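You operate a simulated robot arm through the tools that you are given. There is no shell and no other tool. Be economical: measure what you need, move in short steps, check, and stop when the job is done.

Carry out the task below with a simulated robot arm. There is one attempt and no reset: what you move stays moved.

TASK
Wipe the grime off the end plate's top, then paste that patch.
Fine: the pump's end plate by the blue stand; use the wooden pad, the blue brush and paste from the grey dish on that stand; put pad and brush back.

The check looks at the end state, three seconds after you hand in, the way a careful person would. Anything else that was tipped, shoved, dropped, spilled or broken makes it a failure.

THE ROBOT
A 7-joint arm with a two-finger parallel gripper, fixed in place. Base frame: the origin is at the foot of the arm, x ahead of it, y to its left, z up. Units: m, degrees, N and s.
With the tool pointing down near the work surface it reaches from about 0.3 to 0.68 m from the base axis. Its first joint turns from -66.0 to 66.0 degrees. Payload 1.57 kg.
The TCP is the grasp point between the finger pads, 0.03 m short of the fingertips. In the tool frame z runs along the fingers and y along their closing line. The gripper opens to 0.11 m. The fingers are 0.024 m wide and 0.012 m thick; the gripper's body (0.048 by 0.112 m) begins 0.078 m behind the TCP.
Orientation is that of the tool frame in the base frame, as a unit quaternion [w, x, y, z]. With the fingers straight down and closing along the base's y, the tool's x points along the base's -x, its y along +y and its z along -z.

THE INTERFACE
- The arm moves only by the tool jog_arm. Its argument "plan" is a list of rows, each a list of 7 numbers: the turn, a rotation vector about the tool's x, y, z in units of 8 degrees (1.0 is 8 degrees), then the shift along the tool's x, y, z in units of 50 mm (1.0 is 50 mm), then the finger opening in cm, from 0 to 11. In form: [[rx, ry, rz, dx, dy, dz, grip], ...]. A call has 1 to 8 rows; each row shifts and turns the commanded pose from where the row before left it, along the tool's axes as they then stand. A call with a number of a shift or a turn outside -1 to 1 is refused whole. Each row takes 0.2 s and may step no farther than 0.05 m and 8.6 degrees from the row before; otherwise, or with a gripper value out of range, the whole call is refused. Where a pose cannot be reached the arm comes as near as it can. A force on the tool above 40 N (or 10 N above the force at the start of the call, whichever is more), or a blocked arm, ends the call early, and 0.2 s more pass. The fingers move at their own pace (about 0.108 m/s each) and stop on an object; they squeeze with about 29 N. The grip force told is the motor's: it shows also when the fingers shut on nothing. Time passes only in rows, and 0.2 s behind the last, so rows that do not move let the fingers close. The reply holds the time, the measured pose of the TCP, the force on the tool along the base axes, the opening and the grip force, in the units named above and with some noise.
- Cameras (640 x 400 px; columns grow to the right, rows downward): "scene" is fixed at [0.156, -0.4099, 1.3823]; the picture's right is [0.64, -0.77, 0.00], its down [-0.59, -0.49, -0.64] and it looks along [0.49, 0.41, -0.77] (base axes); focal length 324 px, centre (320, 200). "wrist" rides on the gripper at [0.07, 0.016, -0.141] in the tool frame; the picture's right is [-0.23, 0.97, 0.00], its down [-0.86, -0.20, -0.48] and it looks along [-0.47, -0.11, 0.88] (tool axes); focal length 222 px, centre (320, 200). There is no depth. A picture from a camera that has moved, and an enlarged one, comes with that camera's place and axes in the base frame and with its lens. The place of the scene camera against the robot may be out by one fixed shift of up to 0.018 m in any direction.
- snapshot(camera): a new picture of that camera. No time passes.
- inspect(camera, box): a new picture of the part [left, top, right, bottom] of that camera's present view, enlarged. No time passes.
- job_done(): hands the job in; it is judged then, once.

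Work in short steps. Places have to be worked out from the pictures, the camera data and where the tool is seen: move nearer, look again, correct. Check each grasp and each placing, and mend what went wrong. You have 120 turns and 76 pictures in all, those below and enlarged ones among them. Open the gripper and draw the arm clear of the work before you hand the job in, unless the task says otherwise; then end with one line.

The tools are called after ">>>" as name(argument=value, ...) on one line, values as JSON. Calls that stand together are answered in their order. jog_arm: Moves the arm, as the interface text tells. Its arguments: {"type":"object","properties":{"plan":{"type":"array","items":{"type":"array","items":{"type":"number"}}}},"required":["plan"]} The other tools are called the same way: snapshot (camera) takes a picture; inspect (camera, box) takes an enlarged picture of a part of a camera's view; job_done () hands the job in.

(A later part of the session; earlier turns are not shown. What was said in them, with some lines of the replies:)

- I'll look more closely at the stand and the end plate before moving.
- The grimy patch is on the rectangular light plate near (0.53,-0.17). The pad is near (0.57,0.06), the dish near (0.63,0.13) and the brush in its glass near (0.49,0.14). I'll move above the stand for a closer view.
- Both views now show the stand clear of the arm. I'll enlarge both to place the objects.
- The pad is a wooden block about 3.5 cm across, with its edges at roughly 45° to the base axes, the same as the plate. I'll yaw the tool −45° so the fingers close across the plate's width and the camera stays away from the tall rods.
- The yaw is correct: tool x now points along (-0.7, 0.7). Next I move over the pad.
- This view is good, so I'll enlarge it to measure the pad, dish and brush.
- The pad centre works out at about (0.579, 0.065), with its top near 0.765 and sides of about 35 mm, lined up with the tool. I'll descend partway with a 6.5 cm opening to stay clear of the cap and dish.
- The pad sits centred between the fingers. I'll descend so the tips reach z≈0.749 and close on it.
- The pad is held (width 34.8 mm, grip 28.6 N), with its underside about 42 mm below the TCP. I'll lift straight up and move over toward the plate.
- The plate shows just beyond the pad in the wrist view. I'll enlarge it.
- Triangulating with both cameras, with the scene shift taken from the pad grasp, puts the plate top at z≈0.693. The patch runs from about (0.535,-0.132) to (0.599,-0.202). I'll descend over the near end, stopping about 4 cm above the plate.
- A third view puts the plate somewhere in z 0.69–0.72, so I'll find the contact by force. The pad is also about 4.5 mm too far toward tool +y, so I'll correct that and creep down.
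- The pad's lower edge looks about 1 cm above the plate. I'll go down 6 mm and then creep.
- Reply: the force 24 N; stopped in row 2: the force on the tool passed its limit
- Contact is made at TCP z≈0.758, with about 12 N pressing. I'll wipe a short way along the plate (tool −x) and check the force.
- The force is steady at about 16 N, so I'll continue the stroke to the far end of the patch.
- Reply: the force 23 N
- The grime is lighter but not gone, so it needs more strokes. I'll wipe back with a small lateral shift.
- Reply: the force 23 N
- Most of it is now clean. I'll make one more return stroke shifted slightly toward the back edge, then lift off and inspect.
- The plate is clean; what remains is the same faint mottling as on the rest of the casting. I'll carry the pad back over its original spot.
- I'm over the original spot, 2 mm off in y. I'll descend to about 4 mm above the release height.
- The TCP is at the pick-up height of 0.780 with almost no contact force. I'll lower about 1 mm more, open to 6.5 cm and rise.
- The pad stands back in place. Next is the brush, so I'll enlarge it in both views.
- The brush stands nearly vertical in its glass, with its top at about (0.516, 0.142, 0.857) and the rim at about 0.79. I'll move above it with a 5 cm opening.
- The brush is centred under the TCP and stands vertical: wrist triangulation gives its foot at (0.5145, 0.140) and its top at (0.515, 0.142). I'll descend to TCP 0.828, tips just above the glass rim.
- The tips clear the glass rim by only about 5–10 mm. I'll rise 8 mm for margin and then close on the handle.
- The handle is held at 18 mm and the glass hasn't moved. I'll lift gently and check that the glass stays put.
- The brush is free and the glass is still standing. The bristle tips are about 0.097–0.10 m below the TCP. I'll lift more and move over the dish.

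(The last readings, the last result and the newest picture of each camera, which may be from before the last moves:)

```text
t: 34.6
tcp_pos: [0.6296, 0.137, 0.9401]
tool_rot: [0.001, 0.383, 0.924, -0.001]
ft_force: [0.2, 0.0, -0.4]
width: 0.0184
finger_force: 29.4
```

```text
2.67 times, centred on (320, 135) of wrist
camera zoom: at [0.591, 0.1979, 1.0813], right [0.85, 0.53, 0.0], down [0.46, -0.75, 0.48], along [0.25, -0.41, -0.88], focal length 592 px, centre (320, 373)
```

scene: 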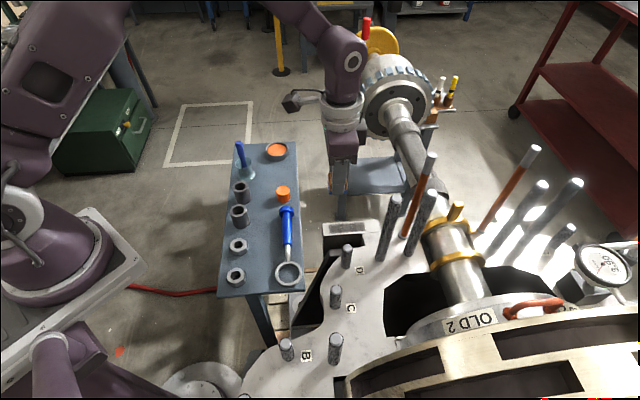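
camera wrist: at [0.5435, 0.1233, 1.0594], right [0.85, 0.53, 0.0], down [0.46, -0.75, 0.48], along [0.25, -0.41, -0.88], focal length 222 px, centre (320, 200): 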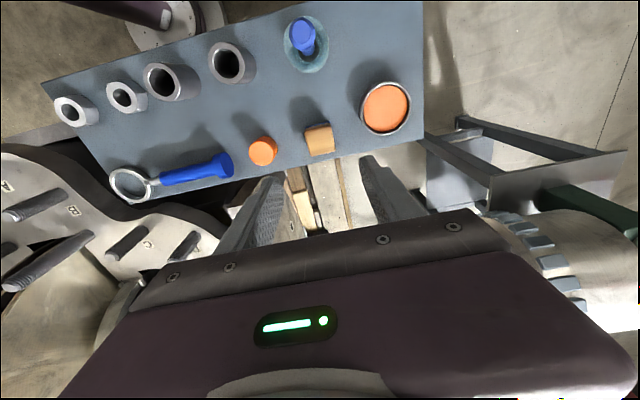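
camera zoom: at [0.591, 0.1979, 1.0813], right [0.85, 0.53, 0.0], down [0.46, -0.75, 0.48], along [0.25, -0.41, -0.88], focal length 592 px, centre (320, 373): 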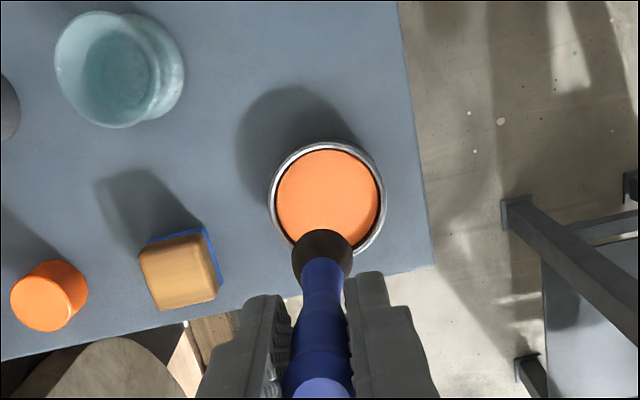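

The dish centre is at about (0.631, 0.139) and the brush is nearly above it. I'll descend to near the paste and check.

>>> jog_arm(plan=[[0, 0, 0, 0.015, 0.045, 0.5, 0.5], [0, 0, 0, 0, 0, 0.5, 0.5], [0, 0, 0, 0, 0, 0.45, 0.5], [0, 0, 0, 0, 0, 0, 0.5]])

>>> inspect(camera="scene", box=[220, 100, 332, 170])

>>> inspect(camera="wrist", box=[260, 100, 380, 190])

```text
t: 35.6
tcp_pos: [0.6282, 0.1403, 0.8664]
tool_rot: [0.001, 0.383, 0.924, -0.001]
ft_force: [0.3, 0.3, -0.5]
width: 0.0184
finger_force: 28.7
```

```text
5.71 times, centred on (276, 135) of scene
camera zoom: at [0.156, -0.4099, 1.3823], right [0.64, -0.77, 0.0], down [-0.59, -0.49, -0.64], along [0.49, 0.41, -0.77], focal length 1849 px, centre (571, 571)
```

zoom: 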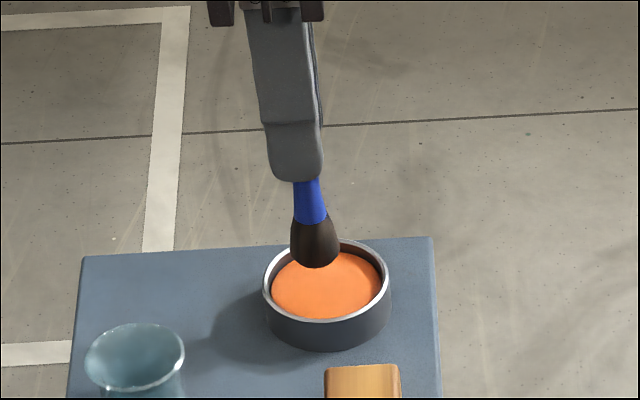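

```text
4.44 times, centred on (320, 145) of wrist
camera zoom: at [0.5913, 0.2015, 1.0081], right [0.85, 0.53, 0.0], down [0.46, -0.75, 0.48], along [0.25, -0.41, -0.88], focal length 987 px, centre (320, 444)
```

zoom: 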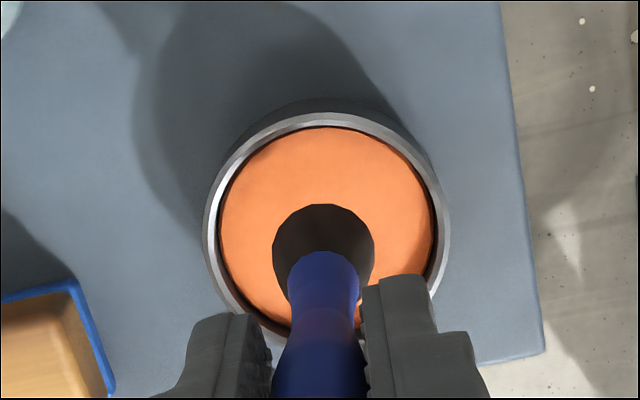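

The bristles are about 1.4 cm above the paste and centred. I'll lower in small steps into it.

>>> jog_arm(plan=[[0, 0, 0, 0, 0, 0.12, 0.5], [0, 0, 0, 0, 0, 0.12, 0.5], [0, 0, 0, 0, 0, 0, 0.5]])

>>> jog_arm(plan=[[0, 0, 0, 0, 0, 0.06, 0.5], [0, 0, 0, 0, 0, 0, 0.5]])

>>> inspect(camera="scene", box=[220, 100, 332, 170])

```text
t: 36.5
tcp_pos: [0.6274, 0.14, 0.8562]
tool_rot: [0.001, 0.382, 0.924, 0.0]
ft_force: [0.6, 0.1, 0.1]
width: 0.0183
finger_force: 29.0
```

```text
t: 37.0
tcp_pos: [0.6285, 0.1409, 0.8532]
tool_rot: [0.002, 0.382, 0.924, 0.001]
ft_force: [-0.4, 0.1, -0.5]
width: 0.0181
finger_force: 29.5
```

```text
5.71 times, centred on (276, 135) of scene
camera zoom: at [0.156, -0.4099, 1.3823], right [0.64, -0.77, 0.0], down [-0.59, -0.49, -0.64], along [0.49, 0.41, -0.77], focal length 1849 px, centre (571, 571)
```

zoom: 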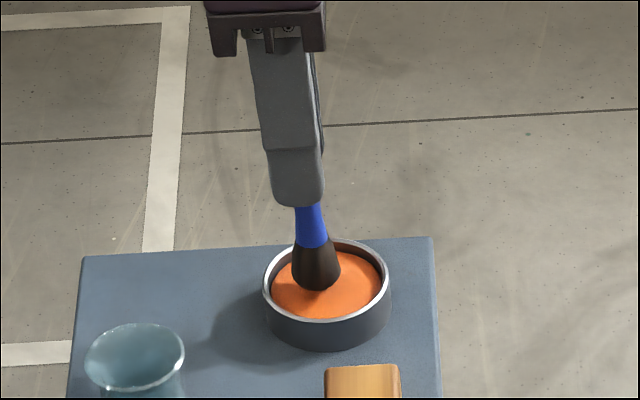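

The tip is just about at the paste. I'll lower 5 mm more and swirl slightly.

>>> jog_arm(plan=[[0, 0, 0, 0, 0, 0.06, 0.5], [0, 0, 0, 0, 0, 0.06, 0.5], [0, 0, 0, 0.06, 0, 0, 0.5], [0, 0, 0, -0.12, 0, 0, 0.5], [0, 0, 0, 0.06, 0, 0, 0.5], [0, 0, 0, 0, 0, 0, 0.5]])

>>> inspect(camera="scene", box=[236, 120, 308, 170])

```text
t: 38.5
tcp_pos: [0.6273, 0.1412, 0.8467]
tool_rot: [0.001, 0.382, 0.924, 0.0]
ft_force: [-0.3, 0.0, -0.8]
width: 0.0181
finger_force: 29.8
```

```text
8.00 times, centred on (272, 145) of scene
camera zoom: at [0.156, -0.4099, 1.3823], right [0.64, -0.77, 0.0], down [-0.59, -0.49, -0.64], along [0.49, 0.41, -0.77], focal length 2589 px, centre (704, 640)
```

zoom: 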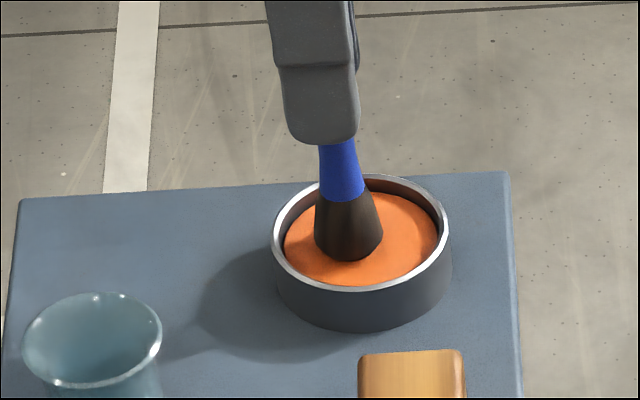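

The tip looks to be in the paste. I'll lift and check whether the bristles took any.

>>> jog_arm(plan=[[0, 0, 0, 0, 0, 0.04, 0.5], [0, 0, 0, 0, 0, 0, 0.5], [0, 0, 0, 0, 0, -0.4, 0.5], [0, 0, 0, 0, 0, -0.5, 0.5], [0, 0, 0, 0, 0, 0, 0.5]])

>>> inspect(camera="scene", box=[236, 110, 308, 160])

```text
t: 39.6
tcp_pos: [0.6299, 0.1405, 0.8912]
tool_rot: [0.0, 0.382, 0.924, 0.0]
ft_force: [-0.3, 0.2, 0.1]
width: 0.0183
finger_force: 28.9
```

```text
8.00 times, centred on (272, 135) of scene
camera zoom: at [0.156, -0.4099, 1.3823], right [0.64, -0.77, 0.0], down [-0.59, -0.49, -0.64], along [0.49, 0.41, -0.77], focal length 2589 px, centre (704, 720)
```

zoom: 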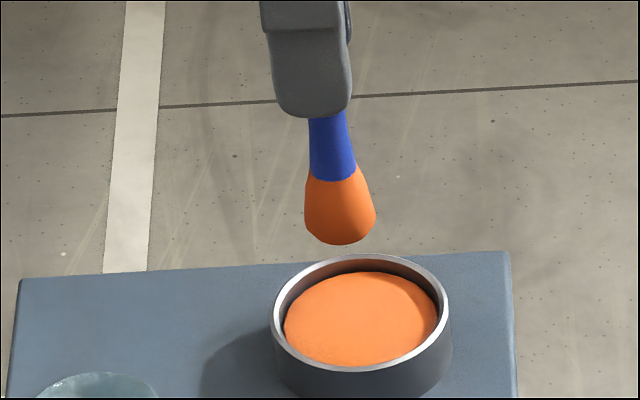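

The bristles are loaded with paste. I'll raise and move to above the near end of the patch.

>>> jog_arm(plan=[[0, 0, 0, 0, 0, -0.8, 0.5], [0, 0, 0, -0.435, -0.868, 0, 0.5], [0, 0, 0, -0.435, -0.868, 0, 0.5], [0, 0, 0, -0.435, -0.868, 0, 0.5], [0, 0, 0, -0.435, -0.868, 0, 0.5], [0, 0, 0, -0.435, -0.868, 0, 0.5], [0, 0, 0, -0.435, -0.868, 0, 0.5], [0, 0, 0, 0, 0, 0, 0.5]])

>>> jog_arm(plan=[[0, 0, 0, 0, 0, 0.8, 0.5], [0, 0, 0, 0, 0, 0.8, 0.5], [0, 0, 0, 0, 0, 0, 0.5]])

>>> inspect(camera="scene", box=[300, 190, 396, 250])

>>> inspect(camera="wrist", box=[240, 60, 400, 180])

```text
t: 41.5
tcp_pos: [0.5371, -0.1377, 0.9313]
tool_rot: [0.001, 0.383, 0.924, -0.001]
ft_force: [0.6, 0.3, 0.1]
width: 0.0183
finger_force: 28.9
```

```text
t: 42.2
tcp_pos: [0.5371, -0.1367, 0.8497]
tool_rot: [0.001, 0.383, 0.924, 0.0]
ft_force: [0.3, 0.0, 0.6]
width: 0.0185
finger_force: 29.2
```

```text
6.67 times, centred on (348, 220) of scene
camera zoom: at [0.156, -0.4099, 1.3823], right [0.64, -0.77, 0.0], down [-0.59, -0.49, -0.64], along [0.49, 0.41, -0.77], focal length 2157 px, centre (133, 67)
```

zoom: 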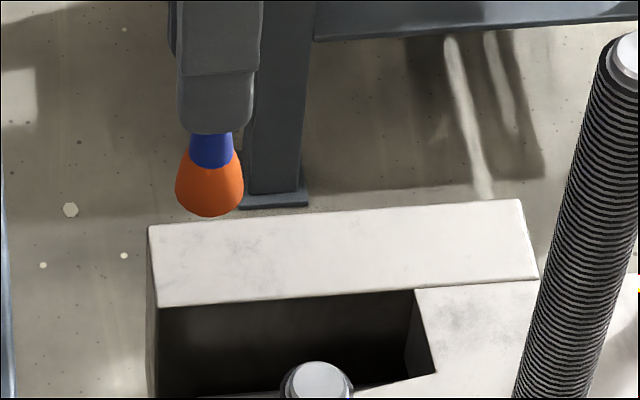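

```text
3.33 times, centred on (320, 120) of wrist
camera zoom: at [0.4989, -0.0757, 0.9902], right [0.85, 0.53, 0.0], down [0.46, -0.75, 0.48], along [0.25, -0.41, -0.88], focal length 740 px, centre (320, 467)
```

zoom: 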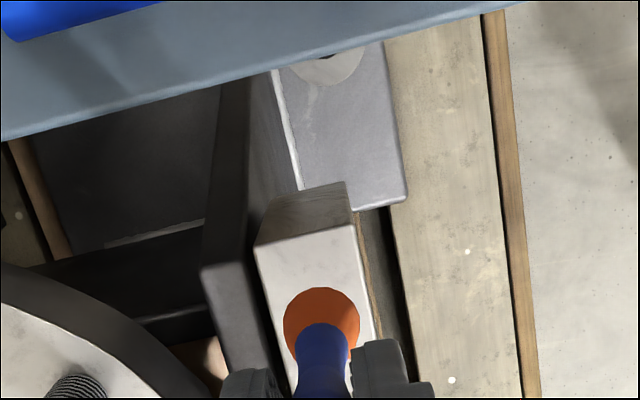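

The brush hangs over the near end, about 2.5 cm above the plate. I'll lower 18 mm and then creep.

>>> jog_arm(plan=[[0, 0, 0, 0, 0, 0.2, 0.5], [0, 0, 0, 0, 0, 0.16, 0.5], [0, 0, 0, 0, 0, 0, 0.5]])

>>> jog_arm(plan=[[0, 0, 0, 0, 0, 0.06, 0.5], [0, 0, 0, 0, 0, 0, 0.5]])

>>> inspect(camera="scene", box=[300, 190, 396, 250])

```text
t: 43.0
tcp_pos: [0.5363, -0.1371, 0.8331]
tool_rot: [0.001, 0.382, 0.924, 0.0]
ft_force: [-0.3, 0.4, -0.3]
width: 0.0183
finger_force: 29.0
```

```text
t: 43.6
tcp_pos: [0.5366, -0.1364, 0.8298]
tool_rot: [0.0, 0.383, 0.924, -0.001]
ft_force: [-0.1, -0.8, 0.6]
width: 0.0183
finger_force: 28.7
```

```text
6.67 times, centred on (348, 220) of scene
camera zoom: at [0.156, -0.4099, 1.3823], right [0.64, -0.77, 0.0], down [-0.59, -0.49, -0.64], along [0.49, 0.41, -0.77], focal length 2157 px, centre (133, 67)
```

zoom: 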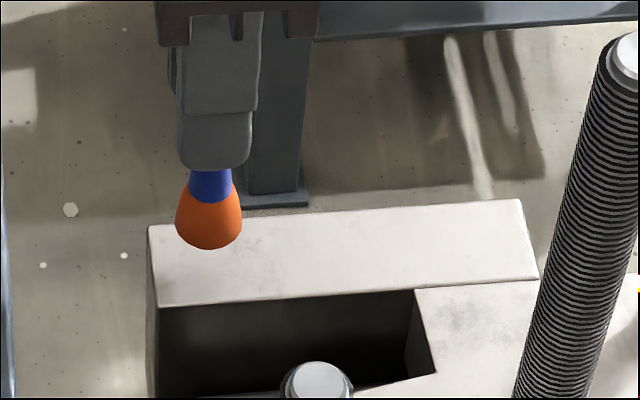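

Still about 1.1 cm to go, so I'll lower 8 mm and then continue in 2 mm steps.

>>> jog_arm(plan=[[0, 0, 0, 0, 0, 0.08, 0.5], [0, 0, 0, 0, 0, 0.08, 0.5], [0, 0, 0, 0, 0, 0, 0.5]])

>>> jog_arm(plan=[[0, 0, 0, 0, 0, 0.05, 0.5], [0, 0, 0, 0, 0, 0, 0.5]])

>>> inspect(camera="scene", box=[300, 190, 396, 250])

```text
t: 44.5
tcp_pos: [0.5366, -0.1375, 0.8209]
tool_rot: [0.001, 0.382, 0.924, 0.0]
ft_force: [-0.1, 0.5, -0.5]
width: 0.0183
finger_force: 29.1
```

```text
t: 45.0
tcp_pos: [0.5369, -0.136, 0.8182]
tool_rot: [0.001, 0.382, 0.924, 0.0]
ft_force: [0.5, 0.3, -0.8]
width: 0.018
finger_force: 29.1
```

```text
6.67 times, centred on (348, 220) of scene
camera zoom: at [0.156, -0.4099, 1.3823], right [0.64, -0.77, 0.0], down [-0.59, -0.49, -0.64], along [0.49, 0.41, -0.77], focal length 2157 px, centre (133, 67)
```

zoom: 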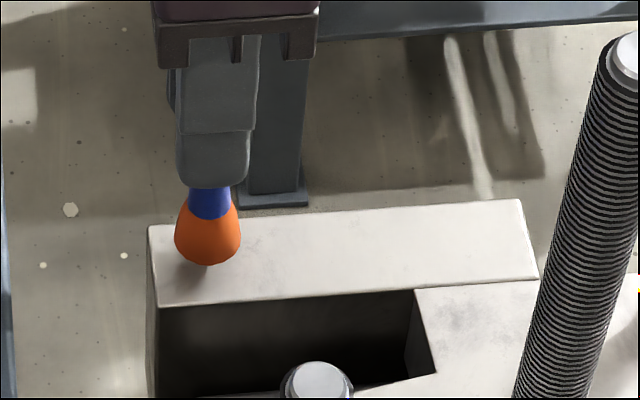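

A contact shadow is showing but there is still no force. I'll creep 2 mm at a time.

>>> jog_arm(plan=[[0, 0, 0, 0, 0, 0.04, 0.5], [0, 0, 0, 0, 0, 0, 0.5]])

>>> jog_arm(plan=[[0, 0, 0, 0, 0, 0.04, 0.5], [0, 0, 0, 0, 0, 0, 0.5]])

>>> jog_arm(plan=[[0, 0, 0, 0, 0, 0.03, 0.5], [0, 0, 0, 0, 0, 0, 0.5]])

>>> inspect(camera="scene", box=[300, 190, 396, 250])

```text
t: 45.6
tcp_pos: [0.5365, -0.1365, 0.8174]
tool_rot: [0.001, 0.383, 0.924, -0.001]
ft_force: [0.1, 1.2, 0.2]
width: 0.0182
finger_force: 29.6
```

```text
t: 46.2
tcp_pos: [0.5371, -0.1364, 0.8151]
tool_rot: [0.001, 0.382, 0.924, 0.0]
ft_force: [-0.2, -0.6, -0.2]
width: 0.0185
finger_force: 29.4
```

```text
t: 46.9
tcp_pos: [0.538, -0.1362, 0.8139]
tool_rot: [0.001, 0.383, 0.924, 0.0]
ft_force: [0.1, 0.3, -0.8]
width: 0.0185
finger_force: 28.7
```

```text
6.67 times, centred on (348, 220) of scene
camera zoom: at [0.156, -0.4099, 1.3823], right [0.64, -0.77, 0.0], down [-0.59, -0.49, -0.64], along [0.49, 0.41, -0.77], focal length 2157 px, centre (133, 67)
```

zoom: 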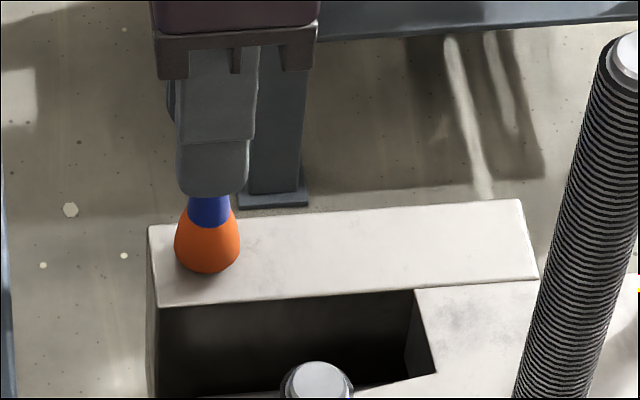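

The bristles look to be touching, with no measurable force. I'll try a 2 cm stroke and look for a paste trace.

>>> jog_arm(plan=[[0, 0, 0, 0, 0, 0.02, 0.5], [0, 0, 0, -0.2, 0, 0, 0.5], [0, 0, 0, -0.2, 0, 0, 0.5], [0, 0, 0, 0, 0, 0, 0.5]])

>>> inspect(camera="scene", box=[300, 190, 396, 250])

```text
t: 47.9
tcp_pos: [0.5511, -0.1515, 0.8123]
tool_rot: [0.0, 0.382, 0.924, 0.0]
ft_force: [-0.1, -0.8, 0.6]
width: 0.0182
finger_force: 29.1
```

```text
6.67 times, centred on (348, 220) of scene
camera zoom: at [0.156, -0.4099, 1.3823], right [0.64, -0.77, 0.0], down [-0.59, -0.49, -0.64], along [0.49, 0.41, -0.77], focal length 2157 px, centre (133, 67)
```

zoom: 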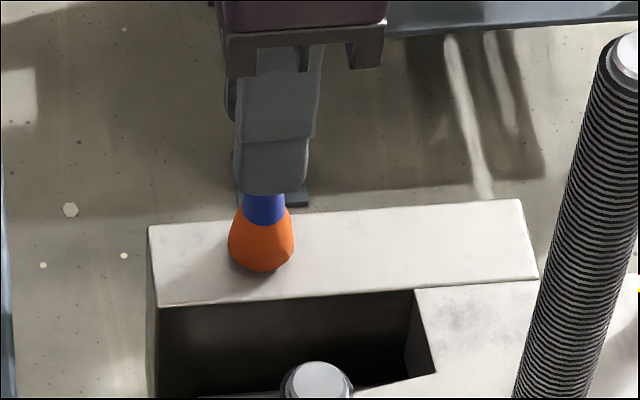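

No trace yet, so I need to go lower. I'll continue in 1.5–2 mm steps, watching the force.

>>> jog_arm(plan=[[0, 0, 0, 0, 0, 0.04, 0.5], [0, 0, 0, 0, 0, 0, 0.5]])

>>> jog_arm(plan=[[0, 0, 0, 0, 0, 0.03, 0.5], [0, 0, 0, 0, 0, 0, 0.5]])

>>> jog_arm(plan=[[0, 0, 0, 0.2, 0, 0, 0.5], [0, 0, 0, 0, 0, 0, 0.5]])

>>> inspect(camera="scene", box=[300, 190, 396, 250])

```text
t: 48.5
tcp_pos: [0.5514, -0.1508, 0.8118]
tool_rot: [0.001, 0.383, 0.924, 0.0]
ft_force: [-0.9, 0.2, 8.7]
width: 0.0183
finger_force: 28.6
```

```text
t: 49.0
tcp_pos: [0.5526, -0.1512, 0.8091]
tool_rot: [0.004, 0.383, 0.924, 0.0]
ft_force: [0.2, -0.4, 23.9]
width: 0.0183
finger_force: 29.2
```

```text
t: 49.6
tcp_pos: [0.5439, -0.1429, 0.8084]
tool_rot: [0.001, 0.383, 0.924, -0.001]
ft_force: [2.4, -3.1, 9.3]
width: 0.0179
finger_force: 29.1
```

```text
6.67 times, centred on (348, 220) of scene
camera zoom: at [0.1559, -0.4099, 1.3823], right [0.64, -0.77, 0.0], down [-0.59, -0.49, -0.64], along [0.49, 0.41, -0.77], focal length 2157 px, centre (133, 67)
```

zoom: 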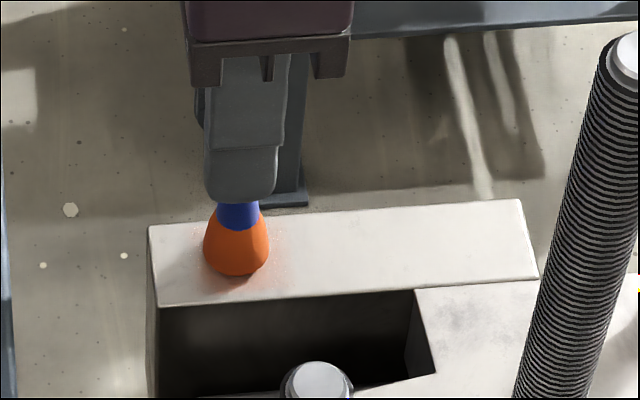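

Contact is made and paste is transferring at about 9 N. I'll make a full stroke along the centre lane.

>>> jog_arm(plan=[[0, 0, 0, 0.1, 0, 0, 0.5], [0, 0, 0, -0.2, 0, 0, 0.5], [0, 0, 0, -0.2, 0, 0, 0.5], [0, 0, 0, -0.2, 0, 0, 0.5], [0, 0, 0, -0.2, 0, 0, 0.5], [0, 0, 0, -0.2, 0, 0, 0.5], [0, 0, 0, -0.2, 0, 0, 0.5], [0, 0, 0, -0.2, 0, 0, 0.5]])

>>> inspect(camera="scene", box=[300, 190, 396, 250])

```text
t: 51.5
tcp_pos: [0.589, -0.1877, 0.8104]
tool_rot: [0.001, 0.382, 0.924, 0.0]
ft_force: [-2.2, 1.2, 6.9]
width: 0.0181
finger_force: 28.8
```

```text
6.67 times, centred on (348, 220) of scene
camera zoom: at [0.1559, -0.4098, 1.3823], right [0.64, -0.77, 0.0], down [-0.59, -0.49, -0.64], along [0.49, 0.41, -0.77], focal length 2157 px, centre (133, 67)
```

zoom: 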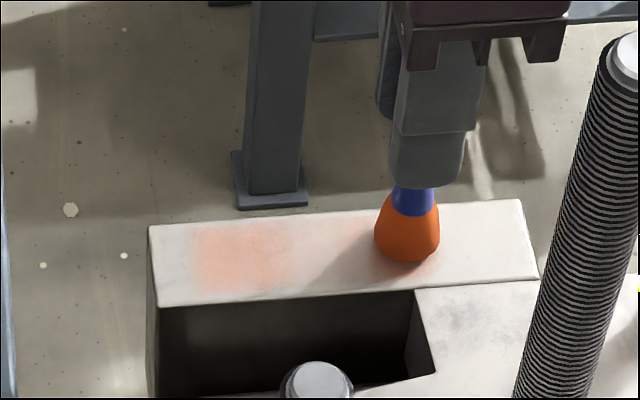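

Paste is going on within the patch, but thinly. I'll extend to the far end and return on a lane shifted 6 mm toward the front edge.

>>> jog_arm(plan=[[0, 0, 0, -0.14, 0, 0, 0.5], [0, 0, 0, 0, -0.14, 0, 0.5], [0, 0, 0, 0.2, 0, 0, 0.5], [0, 0, 0, 0.2, 0, 0, 0.5], [0, 0, 0, 0.2, 0, 0, 0.5], [0, 0, 0, 0.2, 0, 0, 0.5], [0, 0, 0, 0.2, 0, 0, 0.5], [0, 0, 0, 0.2, 0, 0, 0.5]])

>>> jog_arm(plan=[[0, 0, 0, 0.2, 0, 0, 0.5], [0, 0, 0, 0.2, 0, 0, 0.5], [0, 0, 0, 0.0, 0.26, 0, 0.5], [0, 0, 0, -0.2, 0, 0, 0.5], [0, 0, 0, -0.2, 0, 0, 0.5], [0, 0, 0, -0.2, 0, 0, 0.5], [0, 0, 0, -0.2, 0, 0, 0.5], [0, 0, 0, 0, 0, 0, 0.5]])

>>> inspect(camera="scene", box=[300, 190, 396, 250])

```text
t: 53.2
tcp_pos: [0.5475, -0.1567, 0.8092]
tool_rot: [0.0, 0.383, 0.924, -0.001]
ft_force: [2.2, -3.3, 11.2]
width: 0.0179
finger_force: 29.3
```

```text
t: 55.0
tcp_pos: [0.5717, -0.1616, 0.8085]
tool_rot: [0.001, 0.384, 0.924, -0.001]
ft_force: [-0.3, -0.2, -0.1]
width: 0.0183
finger_force: 29.5
```

```text
6.67 times, centred on (348, 220) of scene
camera zoom: at [0.156, -0.4099, 1.3823], right [0.64, -0.77, 0.0], down [-0.59, -0.49, -0.64], along [0.49, 0.41, -0.77], focal length 2157 px, centre (133, 67)
```

zoom: 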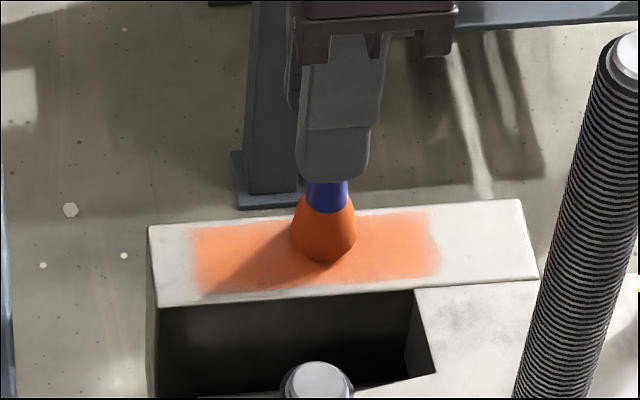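

Coverage is good, but contact force has dropped to zero. I'll lower 1 mm and finish the back lane, then do another pass.

>>> jog_arm(plan=[[0, 0, 0, 0, 0, 0.02, 0.5], [0, 0, 0, -0.2, 0, 0, 0.5], [0, 0, 0, -0.2, 0, 0, 0.5], [0, 0, 0, -0.2, 0, 0, 0.5], [0, 0, 0, 0, 0, 0, 0.5]])

>>> jog_arm(plan=[[0, 0, 0, -0.16, 0, 0.01, 0.5], [0, 0, 0, 0, -0.1, 0, 0.5], [0, 0, 0, 0.2, 0, 0, 0.5], [0, 0, 0, 0.2, 0, 0, 0.5], [0, 0, 0, 0.2, 0, 0, 0.5], [0, 0, 0, 0.2, 0, 0, 0.5], [0, 0, 0, 0.2, 0, 0, 0.5], [0, 0, 0, 0, 0, 0, 0.5]])

>>> inspect(camera="scene", box=[300, 190, 396, 250])

```text
t: 56.2
tcp_pos: [0.5926, -0.1832, 0.81]
tool_rot: [0.0, 0.383, 0.924, -0.001]
ft_force: [-2.2, 1.9, 8.8]
width: 0.0183
finger_force: 28.8
```

```text
t: 58.0
tcp_pos: [0.559, -0.1561, 0.8087]
tool_rot: [0.0, 0.383, 0.924, 0.0]
ft_force: [3.5, -2.3, 16.2]
width: 0.0184
finger_force: 28.4
```

```text
6.67 times, centred on (348, 220) of scene
camera zoom: at [0.1558, -0.4099, 1.3823], right [0.64, -0.77, 0.0], down [-0.59, -0.49, -0.64], along [0.49, 0.41, -0.77], focal length 2157 px, centre (133, 67)
```

zoom: 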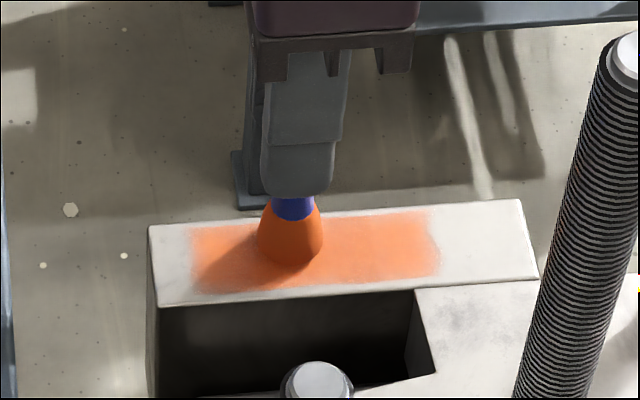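

Nearly uniform now. I'll touch up the near end and then make a full front-lane stroke, since the front edge and corners are thinner.

>>> jog_arm(plan=[[0, 0, 0, 0.2, 0, 0, 0.5], [0, 0, 0, 0.2, 0, 0, 0.5], [0, 0, 0, 0.04, -0.16, 0, 0.5], [0, 0, 0, -0.2, 0, 0, 0.5], [0, 0, 0, -0.2, 0, 0, 0.5], [0, 0, 0, -0.2, 0, 0, 0.5], [0, 0, 0, -0.2, 0, 0, 0.5], [0, 0, 0, -0.2, 0, 0, 0.5]])

>>> jog_arm(plan=[[0, 0, 0, -0.2, 0, 0, 0.5], [0, 0, 0, -0.2, 0, 0, 0.5], [0, 0, 0, -0.2, 0, 0, 0.5], [0, 0, 0, -0.1, 0, 0, 0.5], [0, 0, 0, 0, 0, 0, 0.5]])

>>> inspect(camera="scene", box=[300, 190, 396, 250])

```text
t: 59.9
tcp_pos: [0.5724, -0.1815, 0.8076]
tool_rot: [0.0, 0.383, 0.924, 0.0]
ft_force: [0.0, 0.7, -0.1]
width: 0.0181
finger_force: 28.8
```

```text
t: 61.0
tcp_pos: [0.5973, -0.2073, 0.8082]
tool_rot: [0.001, 0.383, 0.924, 0.0]
ft_force: [-0.4, 0.2, -0.9]
width: 0.0182
finger_force: 29.2
```

```text
6.67 times, centred on (348, 220) of scene
camera zoom: at [0.156, -0.4099, 1.3823], right [0.64, -0.77, 0.0], down [-0.59, -0.49, -0.64], along [0.49, 0.41, -0.77], focal length 2157 px, centre (133, 67)
```

zoom: 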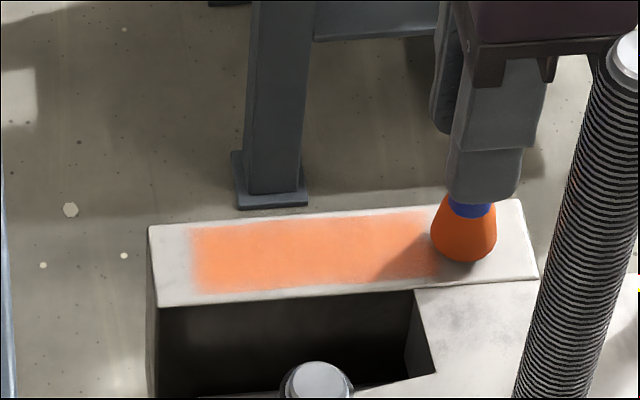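

The patch is well covered, but the last lane had little force. I'll make one more front-lane pass back, 1 mm lower, so the front edge and corners are solid.

>>> jog_arm(plan=[[0, 0, 0, 0.14, 0, 0.03, 0.5], [0, 0, 0, 0.2, 0, 0, 0.5], [0, 0, 0, 0.2, 0, 0, 0.5], [0, 0, 0, 0.2, 0, 0, 0.5], [0, 0, 0, 0.2, 0, 0, 0.5], [0, 0, 0, 0.2, 0, 0, 0.5], [0, 0, 0, 0.2, 0, 0, 0.5], [0, 0, 0, 0, 0, 0, 0.5]])

>>> jog_arm(plan=[[0, 0, 0, 0.2, 0, 0, 0.5], [0, 0, 0, 0.2, 0, 0, 0.5], [0, 0, 0, 0.16, 0, 0, 0.5], [0, 0, 0, 0, 0.15, 0, 0.5], [0, 0, 0, 0, 0.15, 0, 0.5], [0, 0, 0, 0, 0, 0, 0.5]])

>>> inspect(camera="scene", box=[300, 190, 396, 250])

```text
t: 62.9
tcp_pos: [0.549, -0.1596, 0.8076]
tool_rot: [0.001, 0.382, 0.924, 0.0]
ft_force: [1.0, 0.8, -0.5]
width: 0.0182
finger_force: 28.2
```

```text
t: 64.2
tcp_pos: [0.5407, -0.1286, 0.8056]
tool_rot: [0.001, 0.383, 0.924, 0.0]
ft_force: [-0.7, 0.2, 1.4]
width: 0.0181
finger_force: 29.4
```

```text
6.67 times, centred on (348, 220) of scene
camera zoom: at [0.156, -0.4099, 1.3823], right [0.64, -0.77, 0.0], down [-0.59, -0.49, -0.64], along [0.49, 0.41, -0.77], focal length 2157 px, centre (133, 67)
```

zoom: 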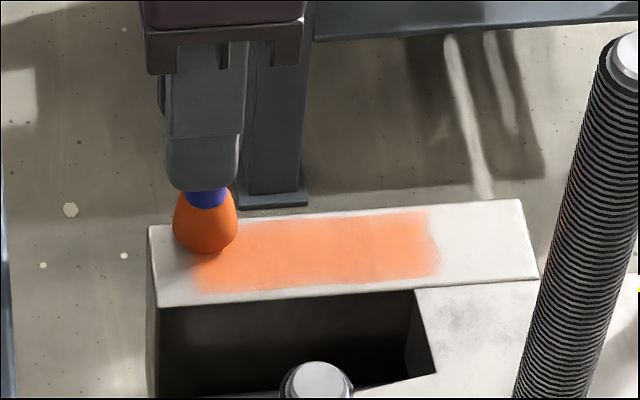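

The patch looks fully covered. I'll lift clear and inspect it closely before returning the brush.

>>> jog_arm(plan=[[0, 0, 0, 0, 0, -0.5, 0.5], [0, 0, 0, 0, 0, -1, 0.5], [0, 0, 0, 0.4, 0, -0.8, 0.5], [0, 0, 0, 0.8, 0, -0.2, 0.5], [0, 0, 0, 0, 0, 0, 0.5]])

>>> inspect(camera="scene", box=[316, 215, 388, 260])

```text
t: 65.5
tcp_pos: [0.4956, -0.0883, 0.9321]
tool_rot: [0.001, 0.383, 0.924, -0.001]
ft_force: [0.2, -0.7, 0.1]
width: 0.0183
finger_force: 29.1
```

```text
8.89 times, centred on (352, 238) of scene
camera zoom: at [0.156, -0.4099, 1.3823], right [0.64, -0.77, 0.0], down [-0.59, -0.49, -0.64], along [0.49, 0.41, -0.77], focal length 2876 px, centre (36, -133)
```

zoom: 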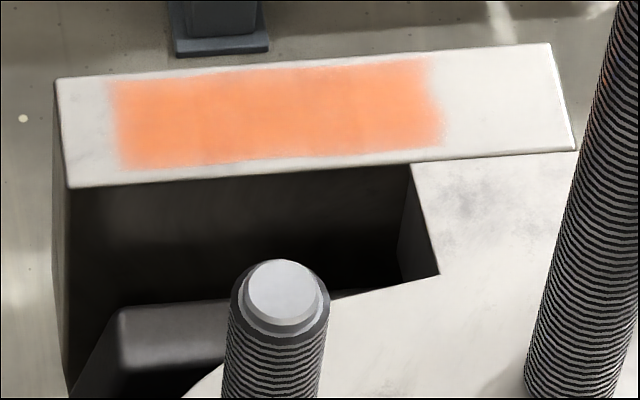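

The patch is cleanly and evenly covered. Now I carry the brush back over the glass at (0.515, 0.142).

>>> jog_arm(plan=[[0, 0, 0, 0.597, 0.706, -0.08, 0.5], [0, 0, 0, 0.597, 0.706, -0.08, 0.5], [0, 0, 0, 0.597, 0.706, 0, 0.5], [0, 0, 0, 0.597, 0.706, 0, 0.5], [0, 0, 0, 0.597, 0.706, 0, 0.5], [0, 0, 0, 0, 0, 0, 0.5], [0, 0, 0, 0, 0, 0, 0.5]])

>>> inspect(camera="wrist", box=[200, 60, 440, 210])

>>> inspect(camera="scene", box=[220, 100, 332, 190])

```text
t: 67.0
tcp_pos: [0.5173, 0.1409, 0.9385]
tool_rot: [0.0, 0.383, 0.924, 0.0]
ft_force: [0.2, 0.0, 0.3]
width: 0.0181
finger_force: 29.0
```

```text
2.67 times, centred on (320, 135) of wrist
camera zoom: at [0.479, 0.2023, 1.0792], right [0.85, 0.53, 0.0], down [0.46, -0.75, 0.48], along [0.25, -0.41, -0.88], focal length 592 px, centre (320, 373)
```

zoom: 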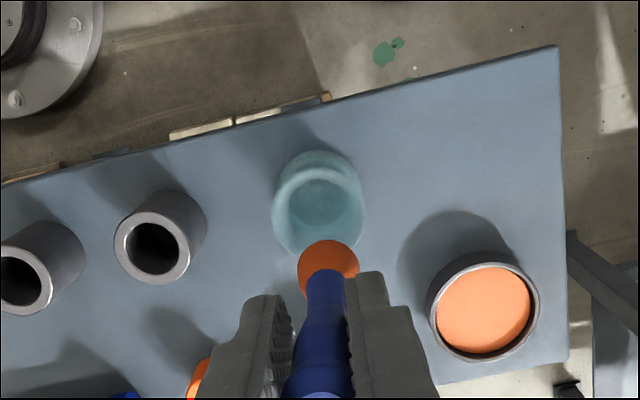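

```text
4.44 times, centred on (276, 145) of scene
camera zoom: at [0.156, -0.4099, 1.3823], right [0.64, -0.77, 0.0], down [-0.59, -0.49, -0.64], along [0.49, 0.41, -0.77], focal length 1438 px, centre (516, 444)
```

zoom: 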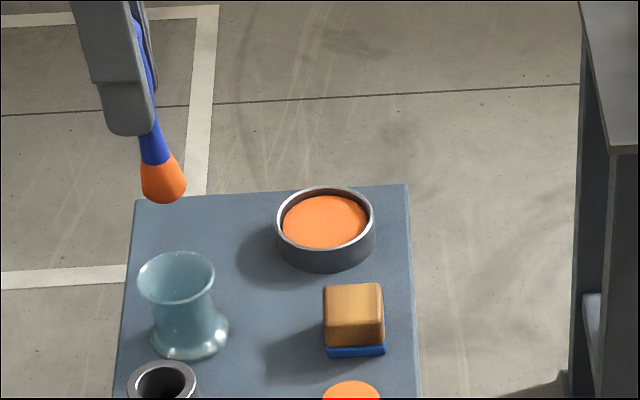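

The brush tip is about (+0.0055, −0.002) off the glass centre. I'll correct that and lower to just above the rim.

>>> jog_arm(plan=[[0, 0, 0, 0.106, -0.05, 0.3, 0.5], [0, 0, 0, 0, 0, 0.4, 0.5], [0, 0, 0, 0, 0, 0, 0.5], [0, 0, 0, 0, 0, 0, 0.5]])

>>> inspect(camera="wrist", box=[240, 100, 400, 200])

>>> inspect(camera="scene", box=[212, 130, 284, 190])

```text
t: 68.0
tcp_pos: [0.5117, 0.1443, 0.9037]
tool_rot: [0.001, 0.383, 0.924, -0.001]
ft_force: [0.0, 0.7, -0.8]
width: 0.0182
finger_force: 29.3
```

```text
4.00 times, centred on (320, 150) of wrist
camera zoom: at [0.4737, 0.2055, 1.0451], right [0.85, 0.53, 0.0], down [0.46, -0.75, 0.48], along [0.25, -0.41, -0.88], focal length 888 px, centre (320, 400)
```

zoom: 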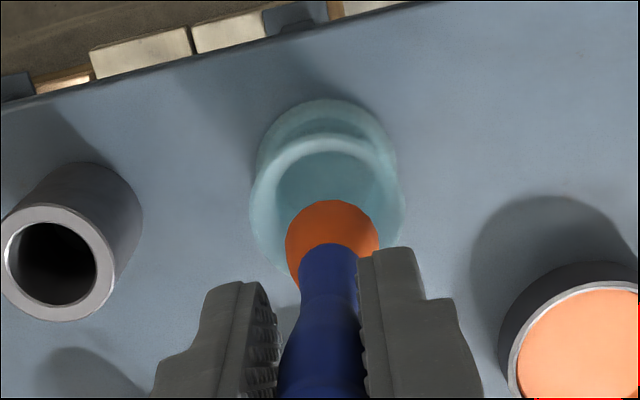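

```text
6.67 times, centred on (248, 160) of scene
camera zoom: at [0.156, -0.4099, 1.3823], right [0.64, -0.77, 0.0], down [-0.59, -0.49, -0.64], along [0.49, 0.41, -0.77], focal length 2157 px, centre (800, 467)
```

zoom: 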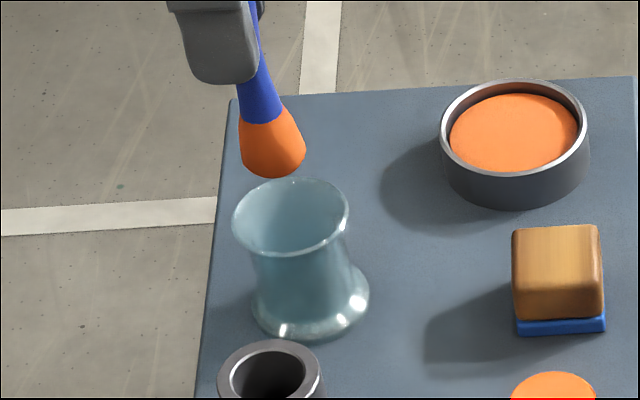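

The brush is centred over the opening to within 2 mm. I'll lower it into the glass in stages, watching the force.

>>> jog_arm(plan=[[0, 0, 0, -0.03, 0, 0.2, 0.5], [0, 0, 0, 0, 0, 0.2, 0.5], [0, 0, 0, 0, 0, 0.2, 0.5], [0, 0, 0, 0, 0, 0, 0.5]])

>>> inspect(camera="scene", box=[212, 130, 284, 190])

>>> inspect(camera="wrist", box=[240, 100, 400, 200])

```text
t: 69.0
tcp_pos: [0.5126, 0.1447, 0.8744]
tool_rot: [0.001, 0.382, 0.924, 0.0]
ft_force: [-0.2, -0.4, 0.3]
width: 0.018
finger_force: 28.9
```

```text
6.67 times, centred on (248, 160) of scene
camera zoom: at [0.156, -0.4099, 1.3823], right [0.64, -0.77, 0.0], down [-0.59, -0.49, -0.64], along [0.49, 0.41, -0.77], focal length 2157 px, centre (800, 467)
```

zoom: 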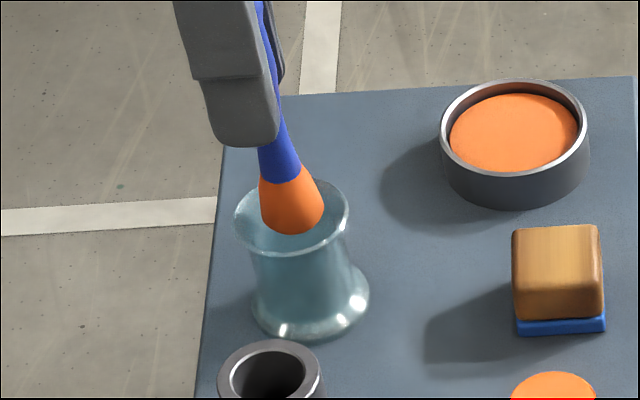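

```text
4.00 times, centred on (320, 150) of wrist
camera zoom: at [0.4752, 0.2045, 1.0148], right [0.85, 0.53, 0.0], down [0.46, -0.75, 0.48], along [0.25, -0.41, -0.88], focal length 888 px, centre (320, 400)
```

zoom: 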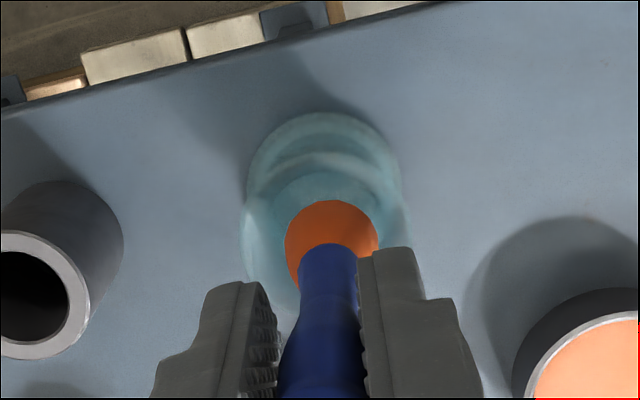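

The bristles are entering the opening centred. I'll continue down.

>>> jog_arm(plan=[[0, 0, 0, 0, 0, 0.15, 0.5], [0, 0, 0, 0, 0, 0.15, 0.5], [0, 0, 0, 0, 0, 0.15, 0.5], [0, 0, 0, 0, 0, 0, 0.5]])

>>> jog_arm(plan=[[0, 0, 0, 0, 0, 0.15, 0.5], [0, 0, 0, 0, 0, 0.06, 0.5], [0, 0, 0, 0, 0, 0, 0.5]])

>>> inspect(camera="scene", box=[212, 130, 284, 190])

```text
t: 70.0
tcp_pos: [0.5139, 0.145, 0.8513]
tool_rot: [0.0, 0.382, 0.924, -0.001]
ft_force: [-0.4, 0.1, 0.9]
width: 0.0178
finger_force: 29.1
```

```text
t: 70.8
tcp_pos: [0.5142, 0.1444, 0.8409]
tool_rot: [0.0, 0.383, 0.924, 0.0]
ft_force: [-0.6, -0.2, 0.3]
width: 0.0184
finger_force: 28.4
```

```text
6.67 times, centred on (248, 160) of scene
camera zoom: at [0.156, -0.4099, 1.3823], right [0.64, -0.77, 0.0], down [-0.59, -0.49, -0.64], along [0.49, 0.41, -0.77], focal length 2157 px, centre (800, 467)
```

zoom: 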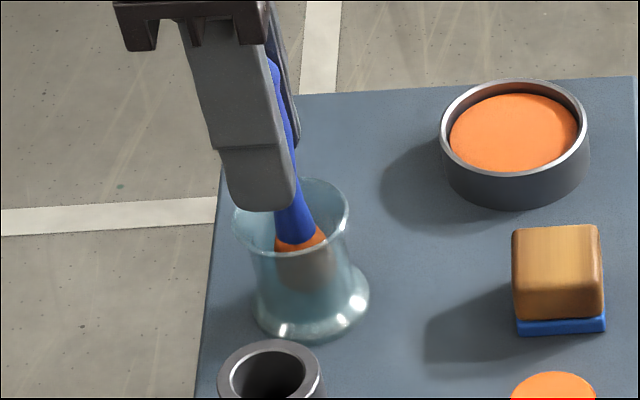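

No contact yet. I'll go down in 2.5 mm steps until the brush touches the floor of the glass.

>>> jog_arm(plan=[[0, 0, 0, 0, 0, 0.06, 0.5], [0, 0, 0, 0, 0, 0, 0.5]])

>>> jog_arm(plan=[[0, 0, 0, 0, 0, 0.05, 0.5], [0, 0, 0, 0, 0, 0, 0.5]])

>>> jog_arm(plan=[[0, 0, 0, 0, 0, 0.04, 0.5], [0, 0, 0, 0, 0, 0, 0.5]])

```text
t: 71.5
tcp_pos: [0.513, 0.1435, 0.8382]
tool_rot: [0.001, 0.382, 0.924, 0.0]
ft_force: [0.8, 0.4, -0.1]
width: 0.018
finger_force: 28.8
```

```text
t: 72.0
tcp_pos: [0.5138, 0.1458, 0.8368]
tool_rot: [0.001, 0.383, 0.924, -0.001]
ft_force: [1.1, -0.9, 0.5]
width: 0.0179
finger_force: 28.7
```

```text
t: 72.7
tcp_pos: [0.5145, 0.145, 0.8339]
tool_rot: [0.0, 0.382, 0.924, -0.001]
ft_force: [-1.0, 0.8, -1.3]
width: 0.0181
finger_force: 29.0
```

>>> jog_arm(plan=[[0, 0, 0, 0, 0, 0.04, 0.5], [0, 0, 0, 0, 0, 0, 0.5]])

>>> inspect(camera="scene", box=[212, 130, 284, 190])

>>> inspect(camera="wrist", box=[240, 100, 400, 200])

```text
t: 73.2
tcp_pos: [0.5144, 0.1446, 0.8313]
tool_rot: [0.001, 0.383, 0.924, 0.001]
ft_force: [-0.5, 0.5, -0.4]
width: 0.0183
finger_force: 28.6
```

```text
6.67 times, centred on (248, 160) of scene
camera zoom: at [0.156, -0.4099, 1.3823], right [0.64, -0.77, 0.0], down [-0.59, -0.49, -0.64], along [0.49, 0.41, -0.77], focal length 2157 px, centre (800, 467)
```

zoom: 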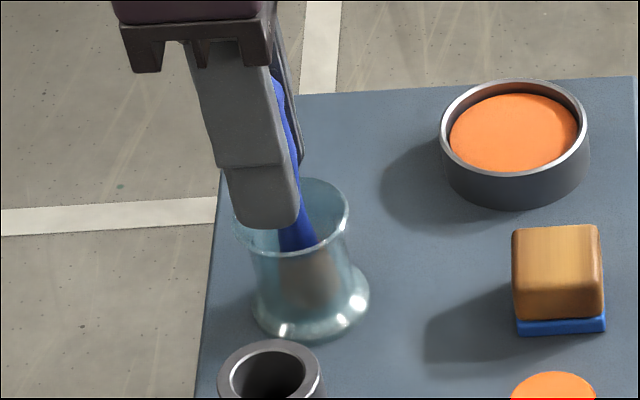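

```text
4.00 times, centred on (320, 150) of wrist
camera zoom: at [0.4754, 0.2052, 0.9724], right [0.85, 0.53, 0.0], down [0.46, -0.75, 0.48], along [0.25, -0.41, -0.88], focal length 888 px, centre (320, 400)
```

zoom: 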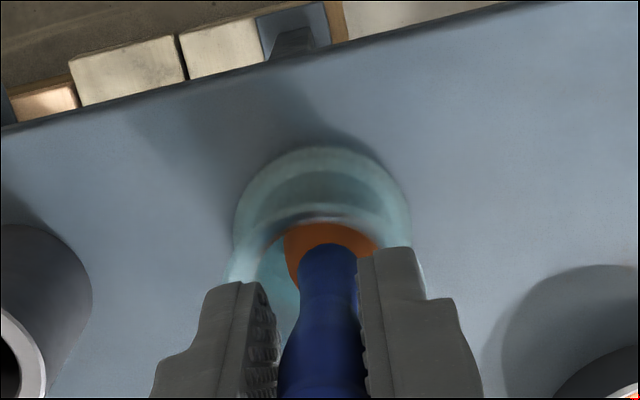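

>>> jog_arm(plan=[[0, 0, 0, 0, 0, 0.03, 0.5], [0, 0, 0, 0, 0, 0, 0.5]])

```text
t: 73.8
tcp_pos: [0.5138, 0.1448, 0.8315]
tool_rot: [0.001, 0.383, 0.924, 0.001]
ft_force: [-0.8, 2.3, 23.2]
width: 0.0184
finger_force: 29.1
```

The brush is on the floor of the glass (23 N). I'll ease up 1 mm, open just enough and look.

>>> jog_arm(plan=[[0, 0, 0, 0, 0, -0.03, 0.5], [0, 0, 0, 0, 0, 0, 0.5]])

>>> jog_arm(plan=[[0, 0, 0, 0, 0, 0, 2.4], [0, 0, 0, 0, 0, 0, 3], [0, 0, 0, 0, 0, 0, 3]])

>>> inspect(camera="wrist", box=[240, 100, 400, 200])

>>> inspect(camera="scene", box=[212, 130, 284, 190])

```text
t: 74.5
tcp_pos: [0.5128, 0.1443, 0.8314]
tool_rot: [-0.001, 0.383, 0.924, -0.001]
ft_force: [1.1, -1.0, 3.2]
width: 0.0186
finger_force: 28.5
```

```text
t: 75.2
tcp_pos: [0.5138, 0.1444, 0.8321]
tool_rot: [0.001, 0.383, 0.924, -0.001]
ft_force: [-0.2, 0.7, 0.6]
width: 0.03
finger_force: 0.0
```

```text
4.00 times, centred on (320, 150) of wrist
camera zoom: at [0.4756, 0.2055, 0.9721], right [0.85, 0.53, 0.0], down [0.46, -0.75, 0.48], along [0.25, -0.41, -0.88], focal length 888 px, centre (320, 400)
```

zoom: 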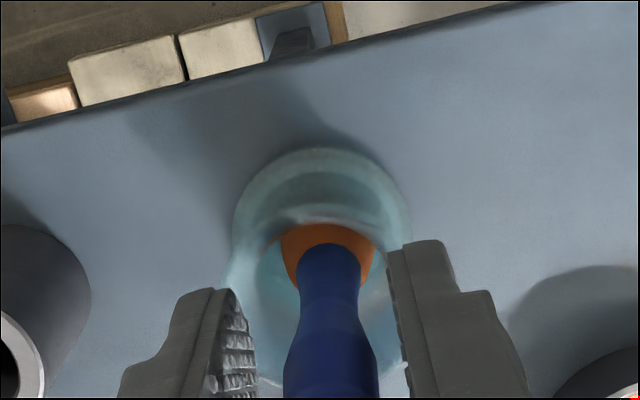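

```text
6.67 times, centred on (248, 160) of scene
camera zoom: at [0.156, -0.4099, 1.3823], right [0.64, -0.77, 0.0], down [-0.59, -0.49, -0.64], along [0.49, 0.41, -0.77], focal length 2157 px, centre (800, 467)
```

zoom: 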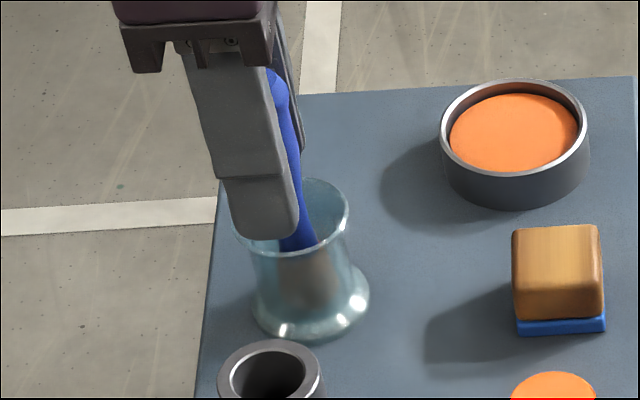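

The brush is released and standing, and the glass hasn't moved. I'll rise straight up.

>>> jog_arm(plan=[[0, 0, 0, 0, 0, -0.2, 3], [0, 0, 0, 0, 0, -0.4, 3], [0, 0, 0, 0, 0, -0.8, 3], [0, 0, 0, 0, 0, -1, 3], [0, 0, 0, 0, 0, -1, 3], [0, 0, 0, 0, 0, 0, 3]])

>>> snapshot(camera="wrist")

>>> inspect(camera="scene", box=[212, 120, 308, 190])

```text
t: 76.7
tcp_pos: [0.5147, 0.1441, 1.0011]
tool_rot: [0.0, 0.383, 0.924, 0.0]
ft_force: [0.7, 0.1, 0.1]
width: 0.0299
finger_force: 0.1
```

```text
6 pictures are left
camera wrist: at [0.4763, 0.2058, 1.1409], right [0.85, 0.53, 0.0], down [0.46, -0.75, 0.48], along [0.25, -0.41, -0.88], focal length 222 px, centre (320, 200)
```

wrist: 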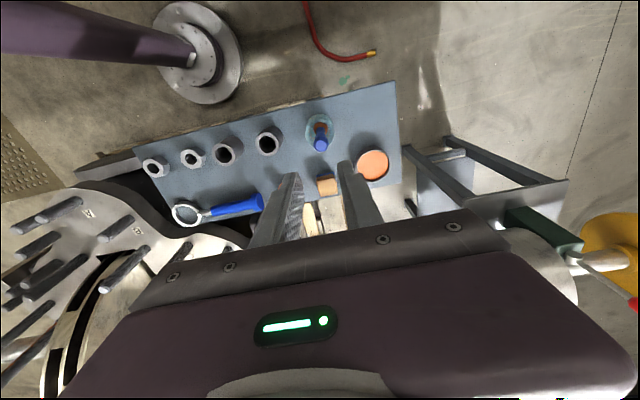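

```text
5.71 times, centred on (260, 155) of scene
camera zoom: at [0.156, -0.4099, 1.3823], right [0.64, -0.77, 0.0], down [-0.59, -0.49, -0.64], along [0.49, 0.41, -0.77], focal length 1849 px, centre (663, 457)
```

zoom: 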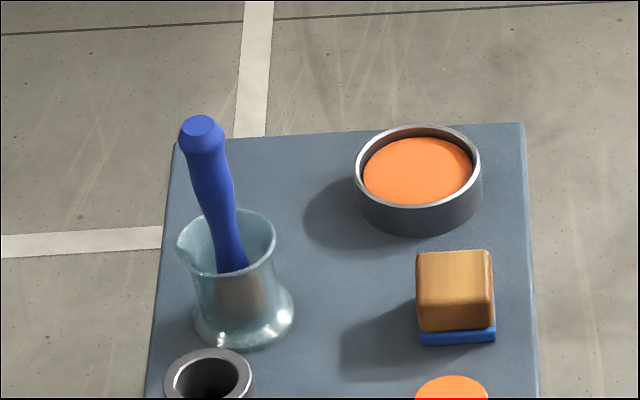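

The brush is in its glass, the pad is back in place and nothing else has been disturbed. I'll open the gripper and retract toward the base, up and clear.

>>> jog_arm(plan=[[0, 0, 0, 0.4, -0.5, -0.7, 6], [0, 0, 0, 0.4, -0.5, -0.7, 11], [0, 0, 0, 0.4, -0.6, 0, 11], [0, 0, 0, 0.4, -0.6, 0, 11], [0, 0, 0, 0, 0, 0, 11], [0, 0, 0, 0, 0, 0, 11]])

>>> snapshot(camera="scene")

```text
t: 78.0
tcp_pos: [0.3803, 0.1225, 1.0729]
tool_rot: [0.001, 0.383, 0.924, -0.001]
ft_force: [-0.3, -0.4, -1.0]
width: 0.1102
finger_force: 0.0
```

```text
4 pictures are left
```

scene: 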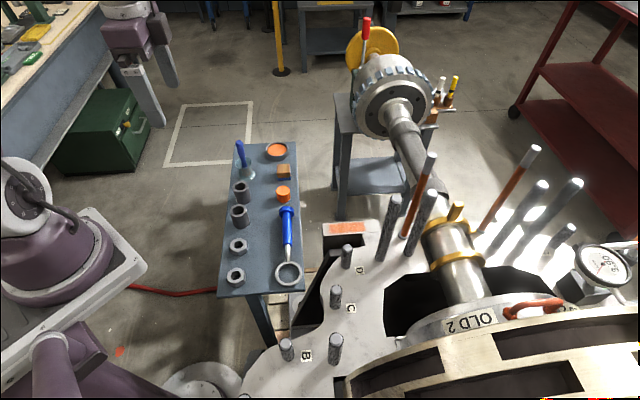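

The patch is pasted, the tools are back, the arm is clear and the gripper is open, so I'm handing in.

>>> job_done()

```text
The job is handed in.
```

I wiped the grime off the end plate's top and covered that patch with paste, put the pad and brush back in their places, and handed the job in with the arm clear and nothing else moved.
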